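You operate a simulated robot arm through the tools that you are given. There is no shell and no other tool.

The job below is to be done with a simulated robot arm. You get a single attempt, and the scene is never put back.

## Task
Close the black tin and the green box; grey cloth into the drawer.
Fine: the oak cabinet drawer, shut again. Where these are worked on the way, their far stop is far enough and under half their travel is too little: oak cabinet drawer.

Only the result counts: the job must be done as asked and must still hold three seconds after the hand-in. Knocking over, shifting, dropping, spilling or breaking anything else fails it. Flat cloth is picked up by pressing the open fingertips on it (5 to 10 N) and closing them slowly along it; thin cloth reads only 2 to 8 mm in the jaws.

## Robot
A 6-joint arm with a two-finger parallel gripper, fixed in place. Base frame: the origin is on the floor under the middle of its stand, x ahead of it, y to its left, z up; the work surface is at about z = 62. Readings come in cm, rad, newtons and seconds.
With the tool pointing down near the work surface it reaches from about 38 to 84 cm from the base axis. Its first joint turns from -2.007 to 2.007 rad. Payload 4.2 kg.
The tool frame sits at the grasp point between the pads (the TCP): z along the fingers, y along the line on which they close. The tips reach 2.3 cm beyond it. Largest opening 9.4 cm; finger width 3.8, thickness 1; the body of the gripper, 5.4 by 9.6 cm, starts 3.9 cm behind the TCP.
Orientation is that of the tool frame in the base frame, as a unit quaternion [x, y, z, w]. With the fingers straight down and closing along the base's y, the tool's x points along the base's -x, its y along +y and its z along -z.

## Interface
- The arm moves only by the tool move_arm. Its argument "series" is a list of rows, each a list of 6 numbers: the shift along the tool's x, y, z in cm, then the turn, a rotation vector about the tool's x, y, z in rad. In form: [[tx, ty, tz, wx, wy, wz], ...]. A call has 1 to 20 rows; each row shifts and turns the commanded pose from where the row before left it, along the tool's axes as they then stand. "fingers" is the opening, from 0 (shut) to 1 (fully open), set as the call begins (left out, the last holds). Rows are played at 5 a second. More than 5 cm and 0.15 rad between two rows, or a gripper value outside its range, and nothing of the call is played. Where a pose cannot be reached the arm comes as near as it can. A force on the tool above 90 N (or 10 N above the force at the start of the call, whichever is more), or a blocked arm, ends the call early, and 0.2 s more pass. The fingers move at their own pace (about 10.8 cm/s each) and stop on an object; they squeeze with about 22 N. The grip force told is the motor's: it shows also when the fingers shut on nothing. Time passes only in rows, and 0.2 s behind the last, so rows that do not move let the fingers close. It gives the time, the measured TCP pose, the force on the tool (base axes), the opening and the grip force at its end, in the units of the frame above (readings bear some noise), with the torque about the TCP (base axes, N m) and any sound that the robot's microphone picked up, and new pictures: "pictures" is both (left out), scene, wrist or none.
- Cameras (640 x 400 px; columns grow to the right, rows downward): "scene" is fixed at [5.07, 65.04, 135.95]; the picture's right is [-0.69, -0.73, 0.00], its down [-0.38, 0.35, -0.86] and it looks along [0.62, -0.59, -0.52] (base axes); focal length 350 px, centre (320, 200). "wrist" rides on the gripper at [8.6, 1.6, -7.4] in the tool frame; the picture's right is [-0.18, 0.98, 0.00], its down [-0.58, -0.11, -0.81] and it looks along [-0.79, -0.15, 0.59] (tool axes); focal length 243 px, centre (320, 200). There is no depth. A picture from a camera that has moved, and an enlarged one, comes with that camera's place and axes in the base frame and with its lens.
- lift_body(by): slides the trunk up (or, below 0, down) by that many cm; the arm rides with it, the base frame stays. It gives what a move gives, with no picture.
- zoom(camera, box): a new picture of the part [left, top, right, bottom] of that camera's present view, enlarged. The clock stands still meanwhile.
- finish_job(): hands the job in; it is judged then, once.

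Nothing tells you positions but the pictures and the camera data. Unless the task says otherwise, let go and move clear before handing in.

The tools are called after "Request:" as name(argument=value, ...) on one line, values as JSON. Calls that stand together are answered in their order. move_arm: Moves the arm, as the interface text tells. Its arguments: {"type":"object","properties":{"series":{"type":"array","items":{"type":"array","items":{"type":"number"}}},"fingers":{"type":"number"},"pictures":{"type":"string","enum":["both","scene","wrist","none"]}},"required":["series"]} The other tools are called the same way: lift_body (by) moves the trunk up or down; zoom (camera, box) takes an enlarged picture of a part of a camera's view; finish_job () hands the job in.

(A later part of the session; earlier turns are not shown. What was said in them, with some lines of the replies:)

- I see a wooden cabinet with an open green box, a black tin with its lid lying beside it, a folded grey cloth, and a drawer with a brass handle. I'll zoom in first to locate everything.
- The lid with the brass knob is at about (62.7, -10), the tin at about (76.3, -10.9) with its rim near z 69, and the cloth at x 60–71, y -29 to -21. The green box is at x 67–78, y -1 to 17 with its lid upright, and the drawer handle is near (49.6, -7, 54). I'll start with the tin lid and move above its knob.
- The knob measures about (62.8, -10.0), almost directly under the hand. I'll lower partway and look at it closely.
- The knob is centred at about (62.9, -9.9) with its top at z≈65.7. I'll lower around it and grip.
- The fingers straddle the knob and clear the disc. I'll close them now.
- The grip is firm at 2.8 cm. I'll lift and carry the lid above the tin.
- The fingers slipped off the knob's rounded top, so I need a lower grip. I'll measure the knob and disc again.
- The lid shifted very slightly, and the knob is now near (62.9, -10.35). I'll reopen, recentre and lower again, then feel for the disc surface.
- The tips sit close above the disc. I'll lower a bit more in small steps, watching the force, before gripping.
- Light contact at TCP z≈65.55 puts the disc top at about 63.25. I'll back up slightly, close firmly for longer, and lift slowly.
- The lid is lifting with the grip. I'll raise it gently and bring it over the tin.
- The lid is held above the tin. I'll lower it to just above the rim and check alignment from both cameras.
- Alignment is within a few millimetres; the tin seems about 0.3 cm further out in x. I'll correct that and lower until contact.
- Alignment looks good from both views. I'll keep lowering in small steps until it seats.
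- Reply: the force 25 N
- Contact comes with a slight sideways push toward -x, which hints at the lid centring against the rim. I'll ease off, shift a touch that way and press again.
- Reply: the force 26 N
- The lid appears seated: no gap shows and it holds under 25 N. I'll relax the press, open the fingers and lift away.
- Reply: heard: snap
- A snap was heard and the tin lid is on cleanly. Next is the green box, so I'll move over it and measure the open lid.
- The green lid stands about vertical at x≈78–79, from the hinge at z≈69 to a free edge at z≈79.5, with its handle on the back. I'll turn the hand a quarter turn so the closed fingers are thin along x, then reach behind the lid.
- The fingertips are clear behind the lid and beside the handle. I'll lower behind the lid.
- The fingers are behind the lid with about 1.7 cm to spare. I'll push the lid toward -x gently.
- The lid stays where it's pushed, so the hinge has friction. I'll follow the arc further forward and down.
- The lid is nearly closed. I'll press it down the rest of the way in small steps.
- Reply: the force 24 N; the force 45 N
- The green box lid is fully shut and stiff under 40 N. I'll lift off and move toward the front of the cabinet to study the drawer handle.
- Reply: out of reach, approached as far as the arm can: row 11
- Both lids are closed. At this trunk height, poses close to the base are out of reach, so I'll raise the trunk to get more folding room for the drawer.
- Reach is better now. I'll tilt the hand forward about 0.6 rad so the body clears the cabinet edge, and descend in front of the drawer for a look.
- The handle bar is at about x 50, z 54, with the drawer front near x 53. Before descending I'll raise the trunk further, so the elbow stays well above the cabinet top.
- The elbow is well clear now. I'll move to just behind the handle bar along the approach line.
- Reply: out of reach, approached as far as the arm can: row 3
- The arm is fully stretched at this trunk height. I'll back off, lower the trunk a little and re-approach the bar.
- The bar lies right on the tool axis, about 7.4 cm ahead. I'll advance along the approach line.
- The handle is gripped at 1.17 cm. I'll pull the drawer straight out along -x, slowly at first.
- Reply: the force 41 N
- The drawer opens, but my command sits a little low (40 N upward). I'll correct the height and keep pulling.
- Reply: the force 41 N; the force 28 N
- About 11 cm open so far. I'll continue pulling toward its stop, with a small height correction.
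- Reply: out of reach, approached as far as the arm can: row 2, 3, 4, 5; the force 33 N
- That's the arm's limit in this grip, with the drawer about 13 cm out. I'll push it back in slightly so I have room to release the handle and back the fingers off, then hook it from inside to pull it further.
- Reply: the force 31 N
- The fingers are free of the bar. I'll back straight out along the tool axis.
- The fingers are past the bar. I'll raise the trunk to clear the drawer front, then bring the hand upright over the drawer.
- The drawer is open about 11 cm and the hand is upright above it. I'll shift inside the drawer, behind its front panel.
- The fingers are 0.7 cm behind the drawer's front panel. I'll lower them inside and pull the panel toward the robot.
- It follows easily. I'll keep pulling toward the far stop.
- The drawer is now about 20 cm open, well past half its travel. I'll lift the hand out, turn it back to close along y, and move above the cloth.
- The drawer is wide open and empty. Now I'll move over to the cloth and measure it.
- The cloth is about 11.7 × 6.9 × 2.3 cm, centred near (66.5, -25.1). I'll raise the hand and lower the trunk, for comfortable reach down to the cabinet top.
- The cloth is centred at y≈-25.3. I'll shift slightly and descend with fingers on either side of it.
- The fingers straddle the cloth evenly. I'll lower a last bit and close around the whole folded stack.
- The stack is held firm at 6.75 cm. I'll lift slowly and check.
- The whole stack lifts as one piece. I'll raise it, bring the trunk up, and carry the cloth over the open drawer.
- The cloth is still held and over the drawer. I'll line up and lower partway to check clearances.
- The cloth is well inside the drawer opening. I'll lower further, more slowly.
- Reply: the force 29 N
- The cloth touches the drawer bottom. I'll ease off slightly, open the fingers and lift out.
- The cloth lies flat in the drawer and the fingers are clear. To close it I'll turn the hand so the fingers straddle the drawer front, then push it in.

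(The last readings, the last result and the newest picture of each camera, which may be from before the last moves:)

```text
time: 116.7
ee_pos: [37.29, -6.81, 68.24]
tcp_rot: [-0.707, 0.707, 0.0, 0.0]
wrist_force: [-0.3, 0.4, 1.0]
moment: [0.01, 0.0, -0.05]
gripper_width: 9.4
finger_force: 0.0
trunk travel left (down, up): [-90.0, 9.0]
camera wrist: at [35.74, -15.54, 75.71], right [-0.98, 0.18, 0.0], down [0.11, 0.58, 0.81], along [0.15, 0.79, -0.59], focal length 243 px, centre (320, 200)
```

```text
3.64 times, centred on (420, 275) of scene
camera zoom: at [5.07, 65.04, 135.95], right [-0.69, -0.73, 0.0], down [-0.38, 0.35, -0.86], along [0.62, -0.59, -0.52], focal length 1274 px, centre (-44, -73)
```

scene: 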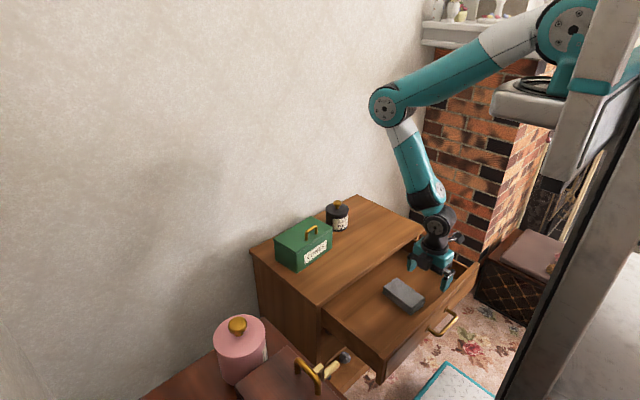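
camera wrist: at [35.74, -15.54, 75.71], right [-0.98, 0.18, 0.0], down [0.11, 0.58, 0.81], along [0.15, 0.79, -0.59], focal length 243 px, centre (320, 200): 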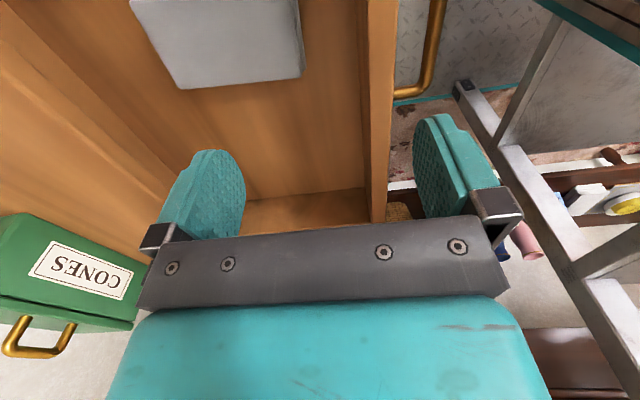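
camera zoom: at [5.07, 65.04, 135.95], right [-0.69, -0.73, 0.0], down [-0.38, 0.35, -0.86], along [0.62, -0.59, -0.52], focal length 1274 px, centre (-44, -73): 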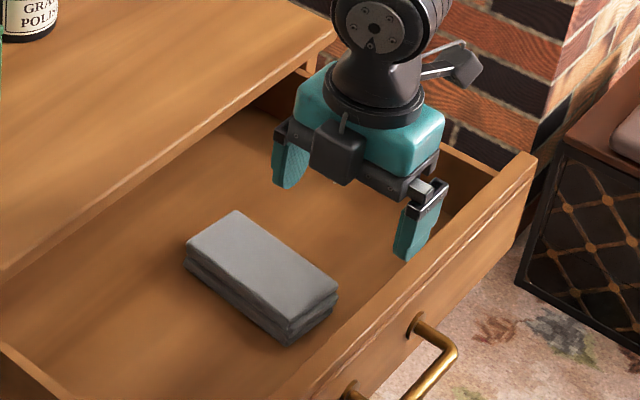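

The drawer front spans x≈32.5–34. I'll shift so the outer finger drops just outside it, then lower and push.

Request:
move_arm(series=[[0, 0.5, 0, 0, 0, 0], [0, 0.4, 2, 0, 0, 0], [0, 0, 2.5, 0, 0, 0], [0, 0, 2.5, 0, 0, 0], [0, 0, 1.8, 0, 0, 0], [0, 0, 0, 0, 0, 0]])

Request:
zoom(camera="wrist", box=[140, 0, 500, 240])

Request:
zoom(camera="scene", box=[340, 220, 500, 330])

```text
time: 118.0
ee_pos: [36.25, -6.97, 59.53]
tcp_rot: [-0.707, 0.707, 0.0, -0.001]
wrist_force: [0.2, -0.1, 0.3]
moment: [-0.04, -0.01, -0.05]
gripper_width: 9.42
finger_force: 0.1
trunk travel left (down, up): [-90.0, 9.0]
camera wrist: at [34.67, -15.62, 66.94], right [-0.98, 0.18, 0.0], down [0.11, 0.58, 0.81], along [0.15, 0.79, -0.59], focal length 243 px, centre (320, 200)
```

scene: 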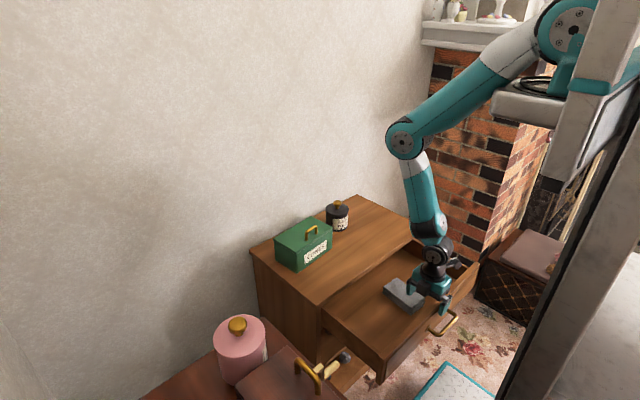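
wrist: 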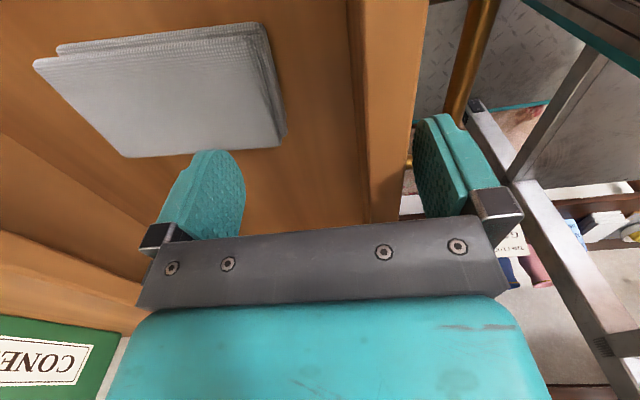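

```text
1.67 times, centred on (320, 120) of wrist
camera zoom: at [34.67, -15.62, 66.94], right [-0.98, 0.18, 0.0], down [0.11, 0.58, 0.81], along [0.15, 0.79, -0.59], focal length 404 px, centre (320, 333)
```

zoom: 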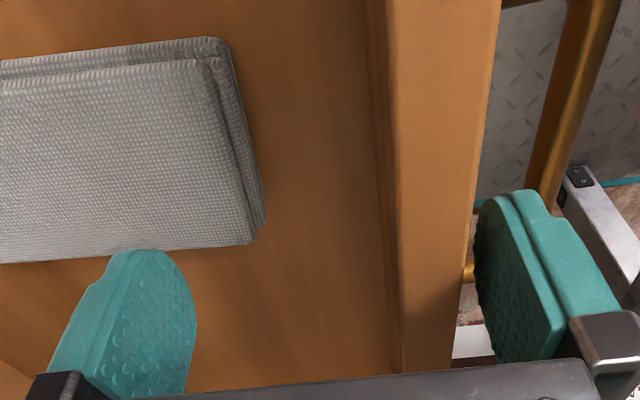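

```text
3.64 times, centred on (420, 275) of scene
camera zoom: at [5.07, 65.04, 135.95], right [-0.69, -0.73, 0.0], down [-0.38, 0.35, -0.86], along [0.62, -0.59, -0.52], focal length 1274 px, centre (-44, -73)
```

zoom: 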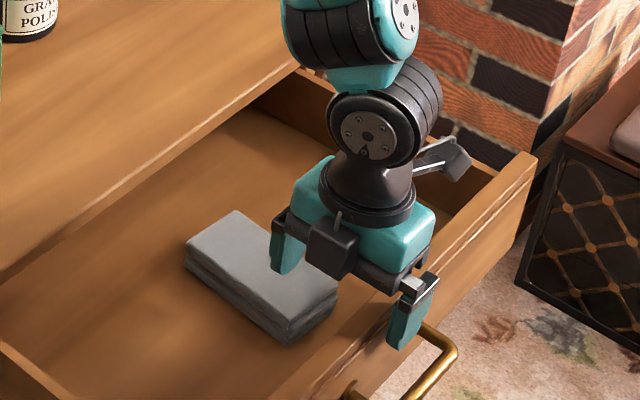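

Request:
move_arm(series=[[0, -0.5, 0, 0, 0, 0], [0, -0.5, 0, 0, 0, 0], [0, -0.7, 0, 0, 0, 0], [0, -0.8, 0, 0, 0, 0], [0, -0.8, 0, 0, 0, 0], [0, -0.8, 0, 0, 0, 0], [0, -0.8, 0, 0, 0, 0], [0, -0.8, 0, 0, 0, 0], [0, -0.8, 0, 0, 0, 0], [0, -0.8, 0, 0, 0, 0], [0, -0.8, 0, 0, 0, 0], [0, -0.8, 0, 0, 0, 0], [0, 0, 0, 0, 0, 0]])

Request:
zoom(camera="scene", box=[320, 200, 480, 320])

Request:
zoom(camera="wrist", box=[140, 0, 500, 240])

```text
time: 120.8
ee_pos: [45.42, -6.86, 59.31]
tcp_rot: [-0.707, 0.707, 0.0, 0.0]
wrist_force: [-1.5, -0.2, 0.2]
moment: [0.02, 0.03, -0.01]
gripper_width: 9.4
finger_force: 0.0
trunk travel left (down, up): [-90.0, 9.0]
camera wrist: at [43.74, -15.6, 66.91], right [-0.98, 0.18, 0.0], down [0.11, 0.58, 0.81], along [0.15, 0.79, -0.59], focal length 243 px, centre (320, 200)
```

scene: 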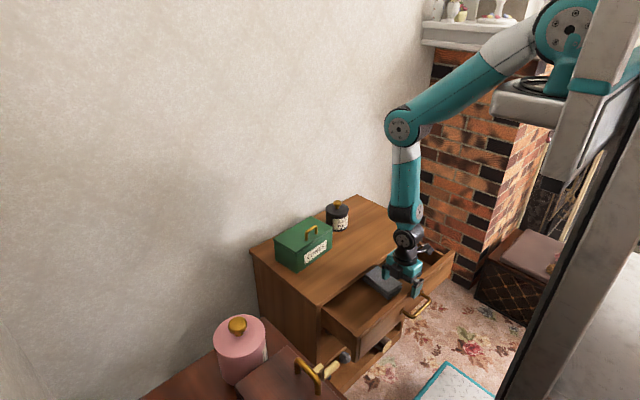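
wrist: 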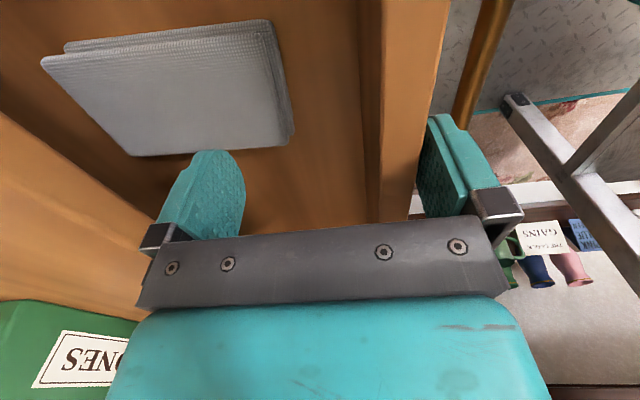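

```text
3.33 times, centred on (400, 260) of scene
camera zoom: at [5.07, 65.04, 135.95], right [-0.69, -0.73, 0.0], down [-0.38, 0.35, -0.86], along [0.62, -0.59, -0.52], focal length 1168 px, centre (53, 0)
```

zoom: 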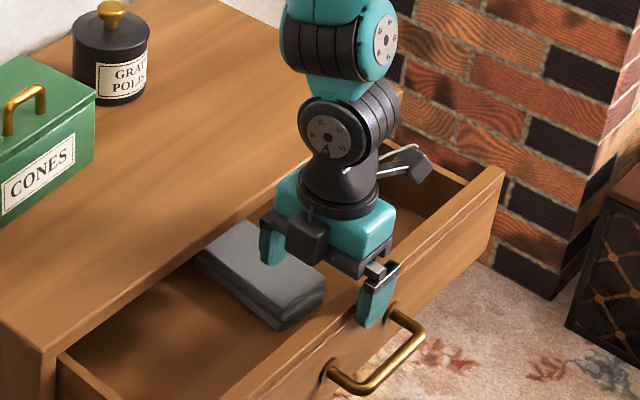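

```text
1.67 times, centred on (320, 120) of wrist
camera zoom: at [43.74, -15.6, 66.91], right [-0.98, 0.18, 0.0], down [0.11, 0.58, 0.81], along [0.15, 0.79, -0.59], focal length 404 px, centre (320, 333)
```

zoom: 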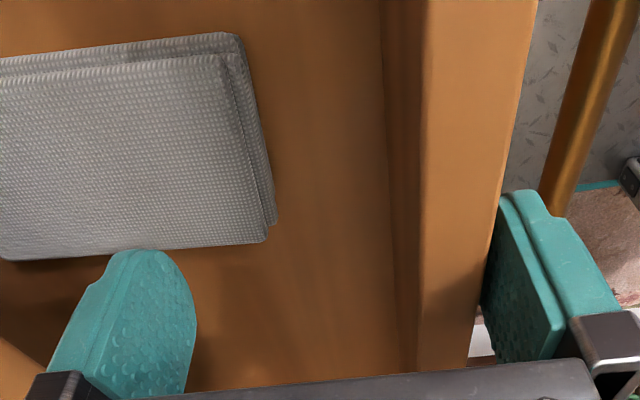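

The drawer is halfway in and the cloth stayed put. I'll lift out, close the fingers, and go in front of the panel to push it fully shut.

Request:
move_arm(series=[[0, 0.2, -2, 0, 0, 0], [0, 0, -3, 0, 0, 0], [0, 0, -3, 0, 0, 0], [0, 0, -2, 0, 0, 0], [0, 2.5, 0, 0, 0, 0], [0, 2.5, 0, 0, 0, 0], [0, 2.3, 0, 0, 0, 0], [0, 0, 0, 0, 0, 0]], fingers=1, pictures="none")

Request:
move_arm(series=[[0, 0, 0, 0, 0, 0], [0, 0, 0, 0, 0, 0], [0, 0, 0, 0, 0, 0]], fingers=0)

Request:
zoom(camera="wrist", box=[140, 0, 500, 240])

```text
time: 122.7
ee_pos: [37.81, -6.88, 69.51]
tcp_rot: [-0.707, 0.707, 0.0, -0.001]
wrist_force: [-0.3, 0.1, 0.1]
moment: [-0.05, 0.05, 0.0]
gripper_width: 9.39
finger_force: 0.1
trunk travel left (down, up): [-90.0, 9.0]
```

```text
time: 123.5
ee_pos: [37.78, -6.98, 69.47]
tcp_rot: [-0.707, 0.707, 0.001, 0.0]
wrist_force: [-0.2, -0.3, -0.1]
moment: [-0.01, -0.01, 0.0]
gripper_width: 0.0
finger_force: 22.4
trunk travel left (down, up): [-90.0, 9.0]
camera wrist: at [36.17, -15.65, 76.94], right [-0.98, 0.18, 0.0], down [0.11, 0.58, 0.81], along [0.15, 0.79, -0.59], focal length 243 px, centre (320, 200)
```

scene: 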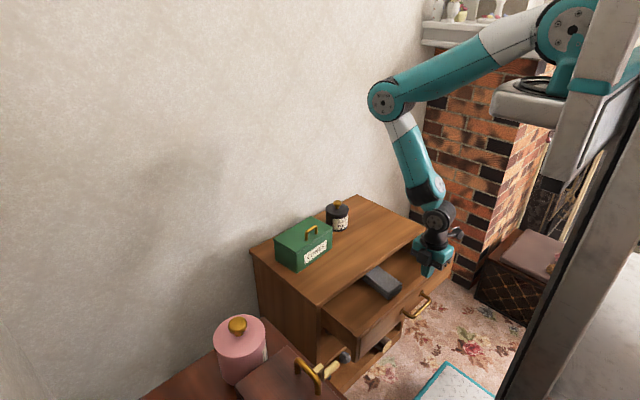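
wrist: 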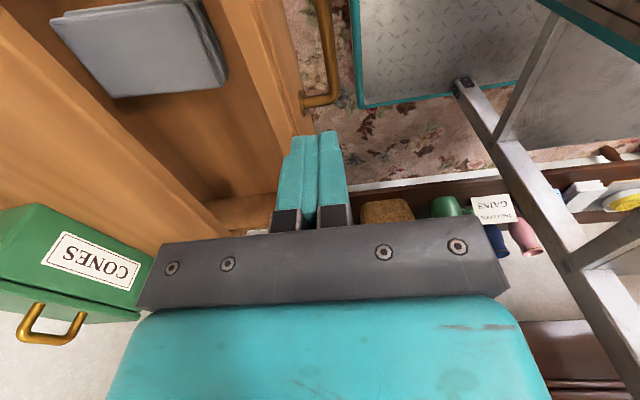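

```text
1.67 times, centred on (320, 120) of wrist
camera zoom: at [36.17, -15.65, 76.94], right [-0.98, 0.18, 0.0], down [0.11, 0.58, 0.81], along [0.15, 0.79, -0.59], focal length 404 px, centre (320, 333)
```

zoom: 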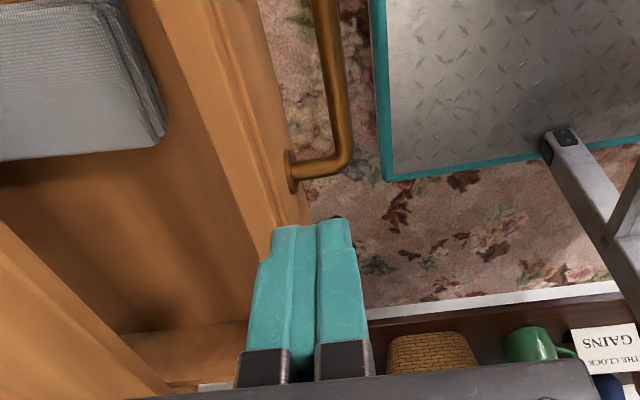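

Request:
move_arm(series=[[0, 0.6, 2, 0, 0, 0], [0, 0, 3, 0, 0, 0], [0, 0, 1.5, 0, 0, 0], [0, 0, 0, 0, 0, 0]], pictures="wrist")

Request:
zoom(camera="wrist", box=[140, 0, 500, 240])

Request:
zoom(camera="scene", box=[340, 220, 480, 320])

```text
time: 124.5
ee_pos: [37.22, -6.99, 62.96]
tcp_rot: [-0.707, 0.707, 0.001, 0.0]
wrist_force: [0.4, -0.3, -0.1]
moment: [-0.01, -0.02, -0.02]
gripper_width: 0.0
finger_force: 21.7
trunk travel left (down, up): [-90.0, 9.0]
camera wrist: at [35.6, -15.58, 70.46], right [-0.98, 0.18, 0.0], down [0.11, 0.58, 0.81], along [0.15, 0.79, -0.59], focal length 243 px, centre (320, 200)
```

wrist: 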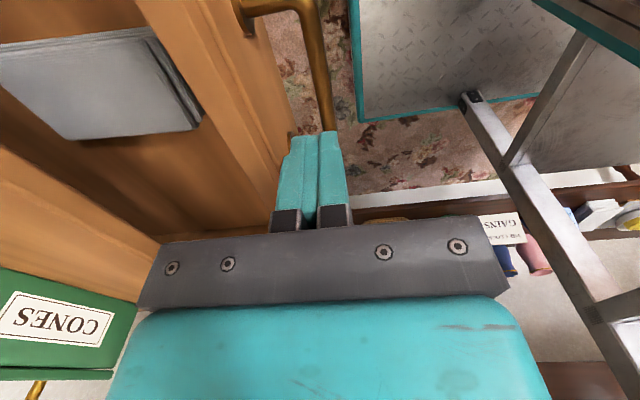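

```text
1.67 times, centred on (320, 120) of wrist
camera zoom: at [35.6, -15.58, 70.46], right [-0.98, 0.18, 0.0], down [0.11, 0.58, 0.81], along [0.15, 0.79, -0.59], focal length 404 px, centre (320, 333)
```

zoom: 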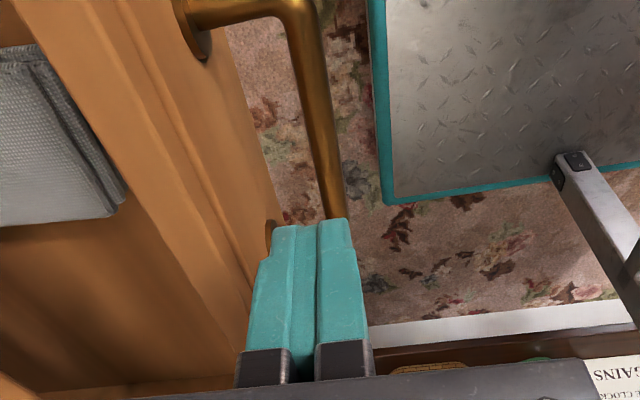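

```text
4.00 times, centred on (410, 270) of scene
camera zoom: at [5.07, 65.04, 135.95], right [-0.69, -0.73, 0.0], down [-0.38, 0.35, -0.86], along [0.62, -0.59, -0.52], focal length 1401 px, centre (-40, -80)
```

zoom: 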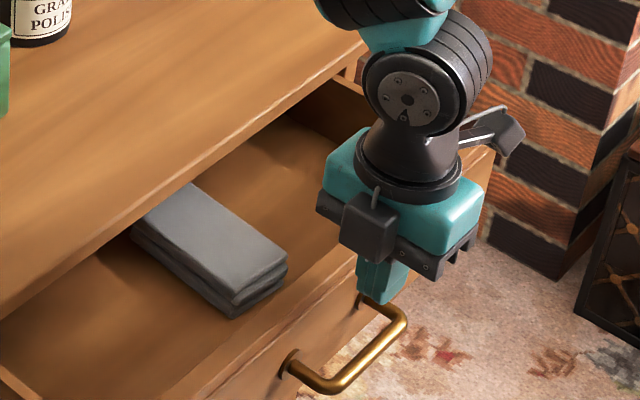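

Request:
move_arm(series=[[0, 0, 1.8, 0, 0, 0], [0, 0, 1.7, 0, 0, 0], [0, 0, 0, 0, 0, 0]], pictures="none")

Request:
move_arm(series=[[0, -0.6, 0, 0, 0, 0], [0, -0.6, 0, 0, 0, 0], [0, -0.6, 0, 0, 0, 0], [0, -0.8, 0, 0, 0, 0], [0, -0.8, 0, 0, 0, 0], [0, -0.8, 0, 0, 0, 0], [0, -0.8, 0, 0, 0, 0], [0, -0.8, 0, 0, 0, 0], [0, -0.8, 0, 0, 0, 0], [0, -0.8, 0, 0, 0, 0], [0, 0, 0, 0, 0, 0]])

Request:
zoom(camera="scene", box=[340, 200, 480, 310])

```text
time: 125.2
ee_pos: [37.07, -7.01, 59.46]
tcp_rot: [0.708, -0.706, 0.0, 0.001]
wrist_force: [-0.3, -0.1, -0.4]
moment: [-0.01, 0.01, 0.0]
gripper_width: 0.0
finger_force: 21.8
trunk travel left (down, up): [-90.0, 9.0]
```

```text
time: 127.7
ee_pos: [44.69, -6.94, 59.46]
tcp_rot: [0.708, -0.707, 0.0, 0.0]
wrist_force: [-0.7, -0.4, 0.5]
moment: [0.01, -0.02, -0.03]
gripper_width: 0.01
finger_force: 22.3
trunk travel left (down, up): [-90.0, 9.0]
camera wrist: at [43.07, -15.56, 66.97], right [-0.98, 0.18, 0.0], down [0.11, 0.58, 0.81], along [0.15, 0.79, -0.59], focal length 243 px, centre (320, 200)
```

scene: 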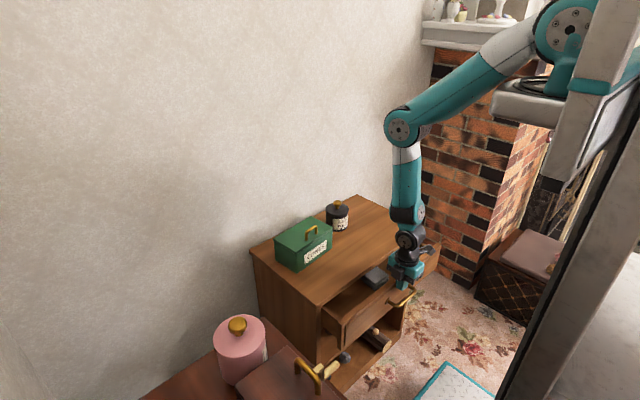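
wrist: 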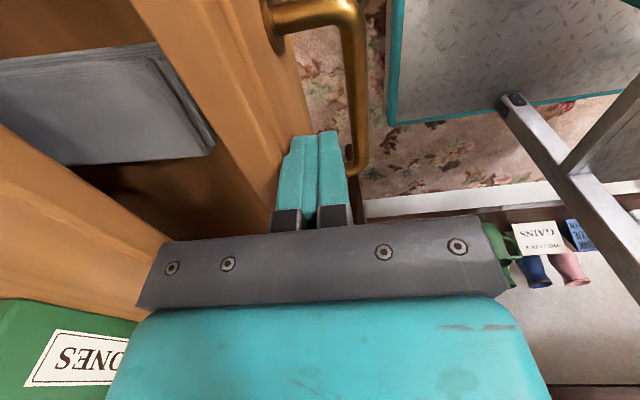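

```text
3.64 times, centred on (410, 255) of scene
camera zoom: at [5.07, 65.04, 135.95], right [-0.69, -0.73, 0.0], down [-0.38, 0.35, -0.86], along [0.62, -0.59, -0.52], focal length 1274 px, centre (-7, 0)
```

zoom: 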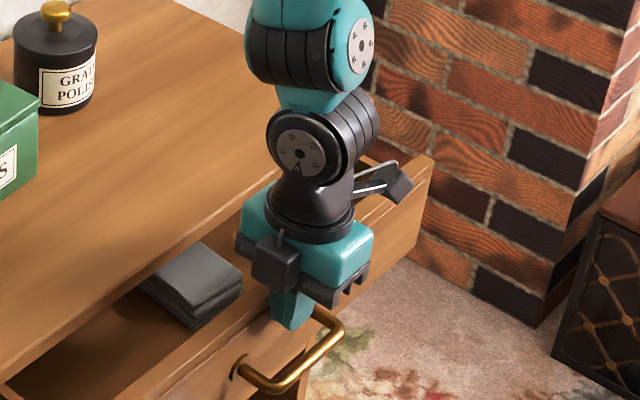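

Request:
move_arm(series=[[0, -0.8, 0, 0, 0, 0], [0, -0.8, 0, 0, 0, 0], [0, -0.8, 0, 0, 0, 0], [0, -0.8, 0, 0, 0, 0], [0, -0.8, 0, 0, 0, 0], [0, -0.8, 0, 0, 0, 0], [0, -0.6, 0, 0, 0, 0], [0, 0, 0, 0, 0, 0]])

Request:
zoom(camera="scene", box=[340, 200, 480, 310])

Request:
zoom(camera="wrist", box=[140, 0, 500, 240])

```text
time: 129.4
ee_pos: [50.01, -7.0, 59.4]
tcp_rot: [0.707, -0.707, 0.0, 0.001]
wrist_force: [-1.2, -1.2, -0.4]
moment: [0.03, -0.03, -0.07]
gripper_width: 0.0
finger_force: 22.8
trunk travel left (down, up): [-90.0, 9.0]
camera wrist: at [48.42, -15.58, 66.94], right [-0.98, 0.18, 0.0], down [0.11, 0.58, 0.81], along [0.15, 0.79, -0.59], focal length 243 px, centre (320, 200)
```

scene: 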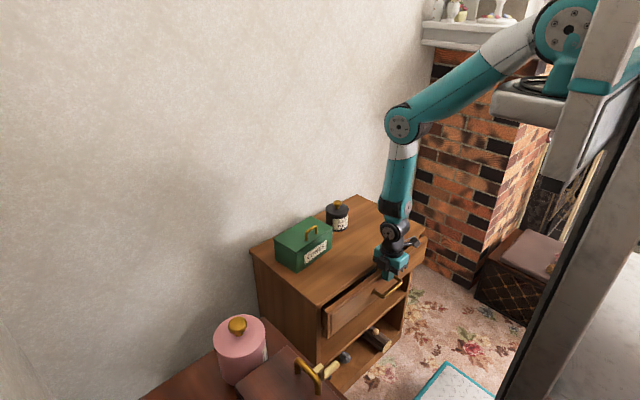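
wrist: 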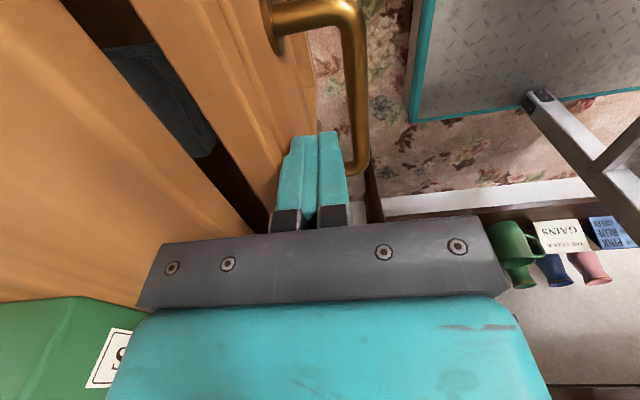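

```text
3.64 times, centred on (410, 255) of scene
camera zoom: at [5.07, 65.04, 135.95], right [-0.69, -0.73, 0.0], down [-0.38, 0.35, -0.86], along [0.62, -0.59, -0.52], focal length 1274 px, centre (-7, 0)
```

zoom: 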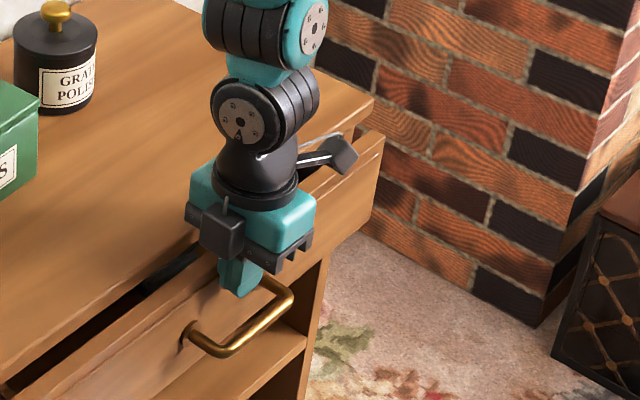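

```text
1.67 times, centred on (320, 120) of wrist
camera zoom: at [48.42, -15.58, 66.94], right [-0.98, 0.18, 0.0], down [0.11, 0.58, 0.81], along [0.15, 0.79, -0.59], focal length 404 px, centre (320, 333)
```

zoom: 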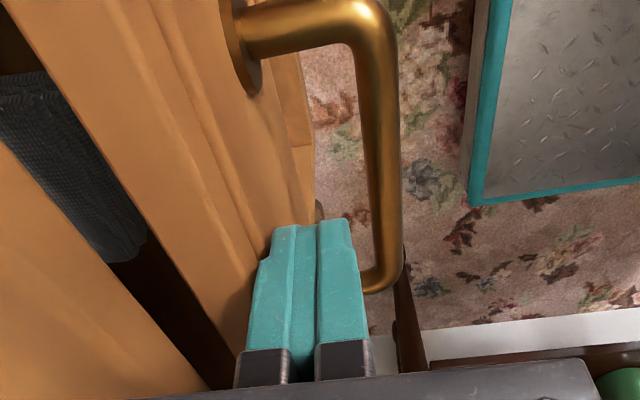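

Request:
move_arm(series=[[0, -0.4, 0, 0, 0, 0], [0, -0.4, 0, 0, 0, 0], [0, -0.4, 0, 0, 0, 0], [0, -0.3, 0, 0, 0, 0], [0, 0, 0, 0, 0, 0]], pictures="none")

Request:
move_arm(series=[[0, -0.3, 0, 0, 0, 0], [0, -0.2, 0, 0, 0, 0], [0, 0, 0, 0, 0, 0]])

Request:
zoom(camera="scene", box=[340, 200, 480, 310])

Request:
zoom(camera="wrist", box=[140, 0, 500, 240])

```text
time: 130.7
ee_pos: [51.49, -7.0, 59.41]
tcp_rot: [-0.707, 0.708, 0.0, 0.0]
wrist_force: [-1.3, 0.8, 0.4]
moment: [0.04, 0.0, -0.01]
gripper_width: 0.0
finger_force: 21.8
trunk travel left (down, up): [-90.0, 9.0]
```

```text
time: 131.4
ee_pos: [52.03, -6.96, 59.56]
tcp_rot: [0.707, -0.707, -0.001, 0.001]
wrist_force: [-2.0, -0.1, 0.3]
moment: [-0.04, 0.0, -0.04]
gripper_width: 0.0
finger_force: 21.9
trunk travel left (down, up): [-90.0, 9.0]
camera wrist: at [50.4, -15.6, 66.92], right [-0.98, 0.18, 0.0], down [0.11, 0.58, 0.81], along [0.15, 0.79, -0.59], focal length 243 px, centre (320, 200)
```

scene: 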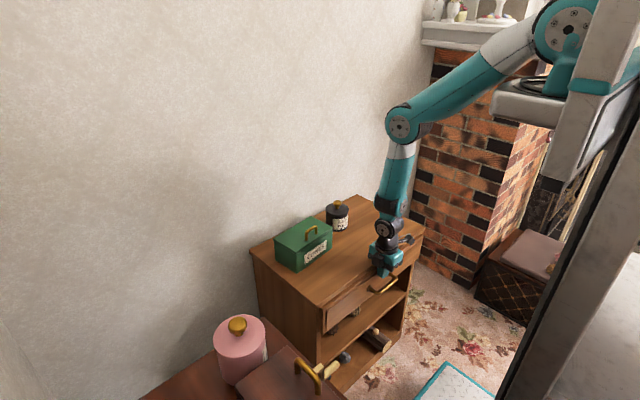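
wrist: 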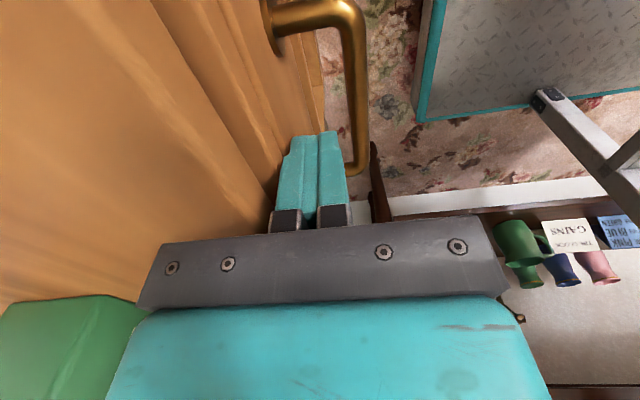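

```text
3.64 times, centred on (410, 255) of scene
camera zoom: at [5.07, 65.04, 135.95], right [-0.69, -0.73, 0.0], down [-0.38, 0.35, -0.86], along [0.62, -0.59, -0.52], focal length 1274 px, centre (-7, 0)
```

zoom: 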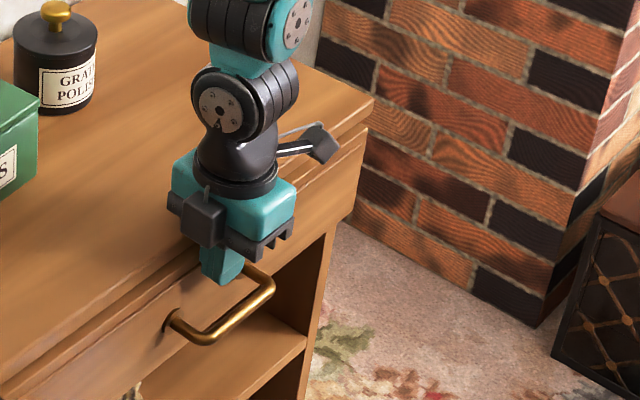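

```text
1.67 times, centred on (320, 120) of wrist
camera zoom: at [50.4, -15.6, 66.92], right [-0.98, 0.18, 0.0], down [0.11, 0.58, 0.81], along [0.15, 0.79, -0.59], focal length 404 px, centre (320, 333)
```

zoom: 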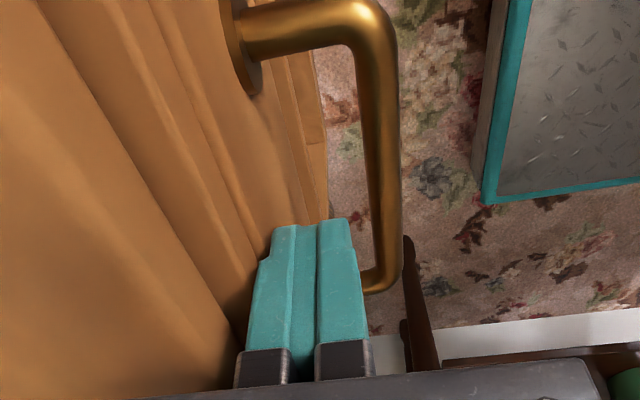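

Nearly shut. I'll push the last millimetres gently until it stops.

Request:
move_arm(series=[[0, -0.15, 0, 0, 0, 0], [0, -0.15, 0, 0, 0, 0], [0, 0, 0, 0, 0, 0]], pictures="none")

Request:
move_arm(series=[[0, -0.15, 0, 0, 0, 0], [0, -0.15, 0, 0, 0, 0], [0, 0, 0, 0, 0, 0]], pictures="none")

Request:
zoom(camera="scene", box=[300, 200, 440, 310])

```text
time: 132.2
ee_pos: [52.07, -6.88, 59.39]
tcp_rot: [0.707, -0.707, -0.002, 0.001]
wrist_force: [-15.2, -0.6, 2.4]
moment: [-0.07, -0.09, -0.27]
gripper_width: 0.0
finger_force: 21.5
trunk travel left (down, up): [-90.0, 9.0]
```

```text
time: 133.1
ee_pos: [51.98, -6.96, 59.46]
tcp_rot: [0.707, -0.707, -0.003, 0.004]
wrist_force: [-32.1, 2.0, 3.4]
moment: [-0.07, -0.13, -0.65]
gripper_width: 0.0
finger_force: 21.9
trunk travel left (down, up): [-90.0, 9.0]
```

```text
3.64 times, centred on (370, 255) of scene
camera zoom: at [5.07, 65.04, 135.95], right [-0.69, -0.73, 0.0], down [-0.38, 0.35, -0.86], along [0.62, -0.59, -0.52], focal length 1274 px, centre (138, 0)
```

zoom: 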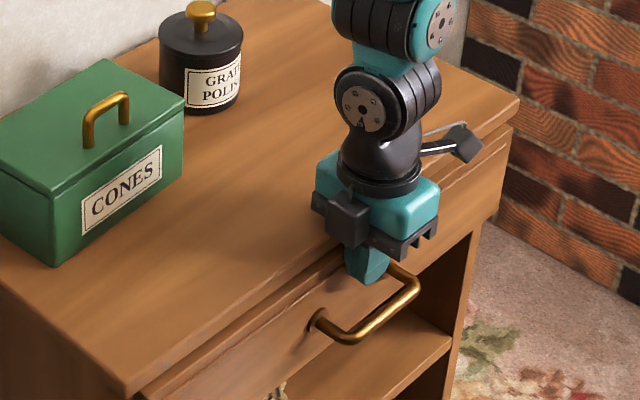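

The drawer has reached its closed stop with 32 N of resistance and no gap. I'll release the pressure, move up and away, and inspect everything.

Request:
move_arm(series=[[0, 0.4, 0, 0, 0, 0], [0, 0.5, 0, 0, 0, 0], [0, 1, -1.5, 0, 0, 0], [0, 1, -3, 0, 0, 0], [0, 0.5, -4, 0, 0, 0], [0, 0, -4, 0, 0, 0], [0, 0, -4, 0, 0, 0], [0, 0, 0, 0, 0, 0]])

Request:
zoom(camera="scene", box=[240, 180, 440, 305])

Request:
zoom(camera="scene", box=[300, 250, 440, 390])

```text
time: 134.8
ee_pos: [49.28, -7.02, 75.86]
tcp_rot: [0.707, -0.707, 0.0, -0.001]
wrist_force: [0.5, -0.1, -0.5]
moment: [0.0, -0.03, 0.01]
gripper_width: 0.0
finger_force: 22.0
trunk travel left (down, up): [-90.0, 9.0]
camera wrist: at [47.71, -15.6, 83.44], right [-0.98, 0.18, 0.0], down [0.11, 0.58, 0.81], along [0.15, 0.79, -0.59], focal length 243 px, centre (320, 200)
```

scene: 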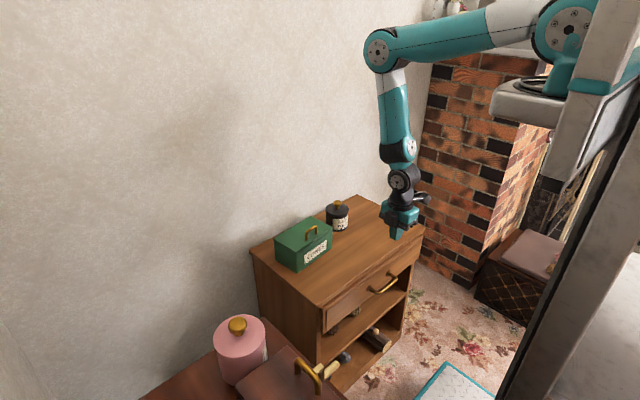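
wrist: 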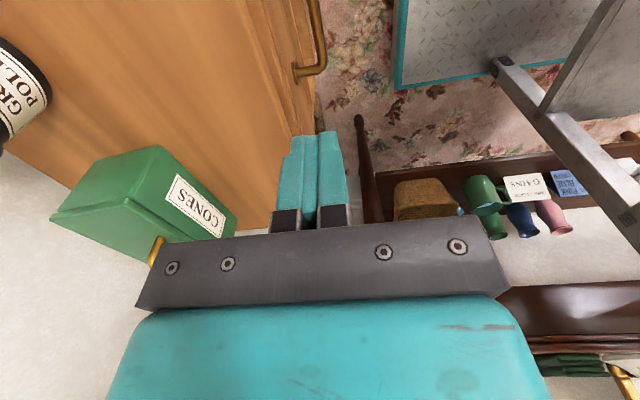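

```text
3.20 times, centred on (340, 242) of scene
camera zoom: at [5.07, 65.04, 135.95], right [-0.69, -0.73, 0.0], down [-0.38, 0.35, -0.86], along [0.62, -0.59, -0.52], focal length 1121 px, centre (256, 64)
```

zoom: 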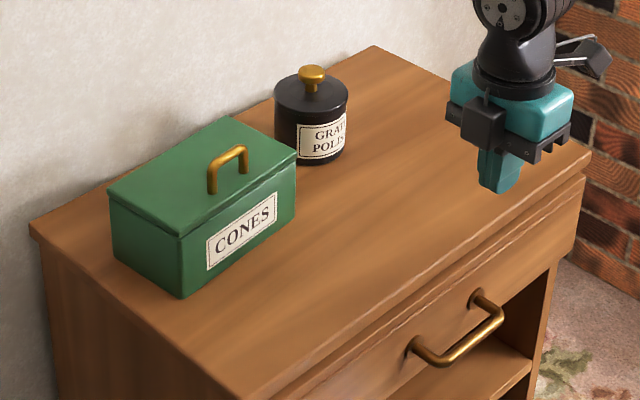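

```text
2.86 times, centred on (370, 320) of scene
camera zoom: at [5.07, 65.04, 135.95], right [-0.69, -0.73, 0.0], down [-0.38, 0.35, -0.86], along [0.62, -0.59, -0.52], focal length 1001 px, centre (177, -143)
```

zoom: 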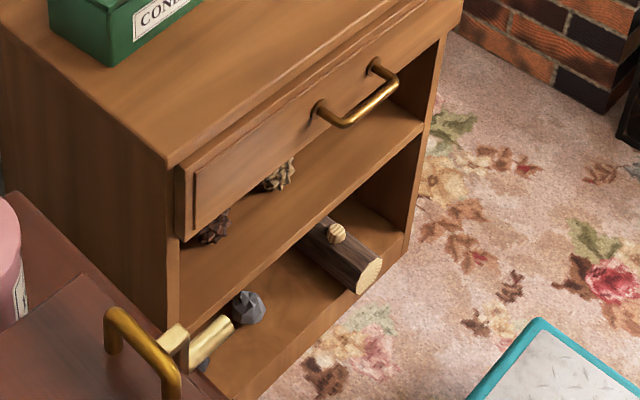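

The drawer handle is back exactly where it started and the shelf contents are untouched. I'll take a last close look at both lids before handing in.

Request:
zoom(camera="scene", box=[320, 195, 360, 235])

Request:
zoom(camera="scene", box=[270, 210, 340, 275])

```text
10.00 times, centred on (340, 215) of scene
camera zoom: at [5.07, 65.04, 135.95], right [-0.69, -0.73, 0.0], down [-0.38, 0.35, -0.86], along [0.62, -0.59, -0.52], focal length 3503 px, centre (120, 50)
```

zoom: 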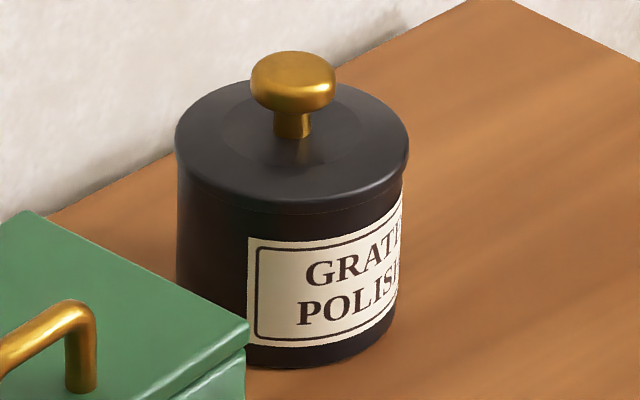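

```text
6.15 times, centred on (305, 242) of scene
camera zoom: at [5.07, 65.04, 135.95], right [-0.69, -0.73, 0.0], down [-0.38, 0.35, -0.86], along [0.62, -0.59, -0.52], focal length 2156 px, centre (412, -62)
```

zoom: 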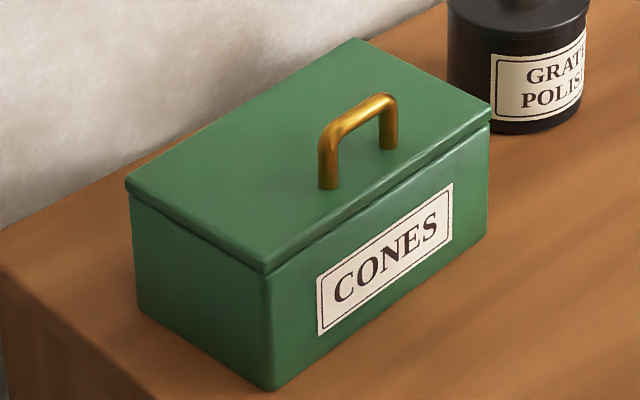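

Everything checks out: the tin lid and box lid are flush, the cloth is in the shut drawer, and the hand is empty and clear. I'm handing in now.

Request:
finish_job()

```text
The job is handed in.
```

The job is done and handed in: the black tin and the green box are closed, and the grey cloth is in the drawer with the drawer shut again.

- **Black tin:** the lid is on, and I heard a snap as I let go. My first grip on the knob slipped, which moved the lid about half a centimetre on the cabinet top before I picked it up properly. Pressing the lid on also nudged the tin by less than a millimetre.
- **Green box:** the lid is down flush and didn't give when I pressed on it with about 44 N.
- **Drawer:** I pulled it out about 20 cm without reaching its far stop. I took that as past half its travel, because the cabinet is only about 33 cm deep. It is now pushed in against its closed stop, with the handle back where it started.
- **Cloth:** it went in as one folded stack and was lying flat in the drawer before I closed it.

In the final pictures nothing else had moved, and the hand was empty and clear.
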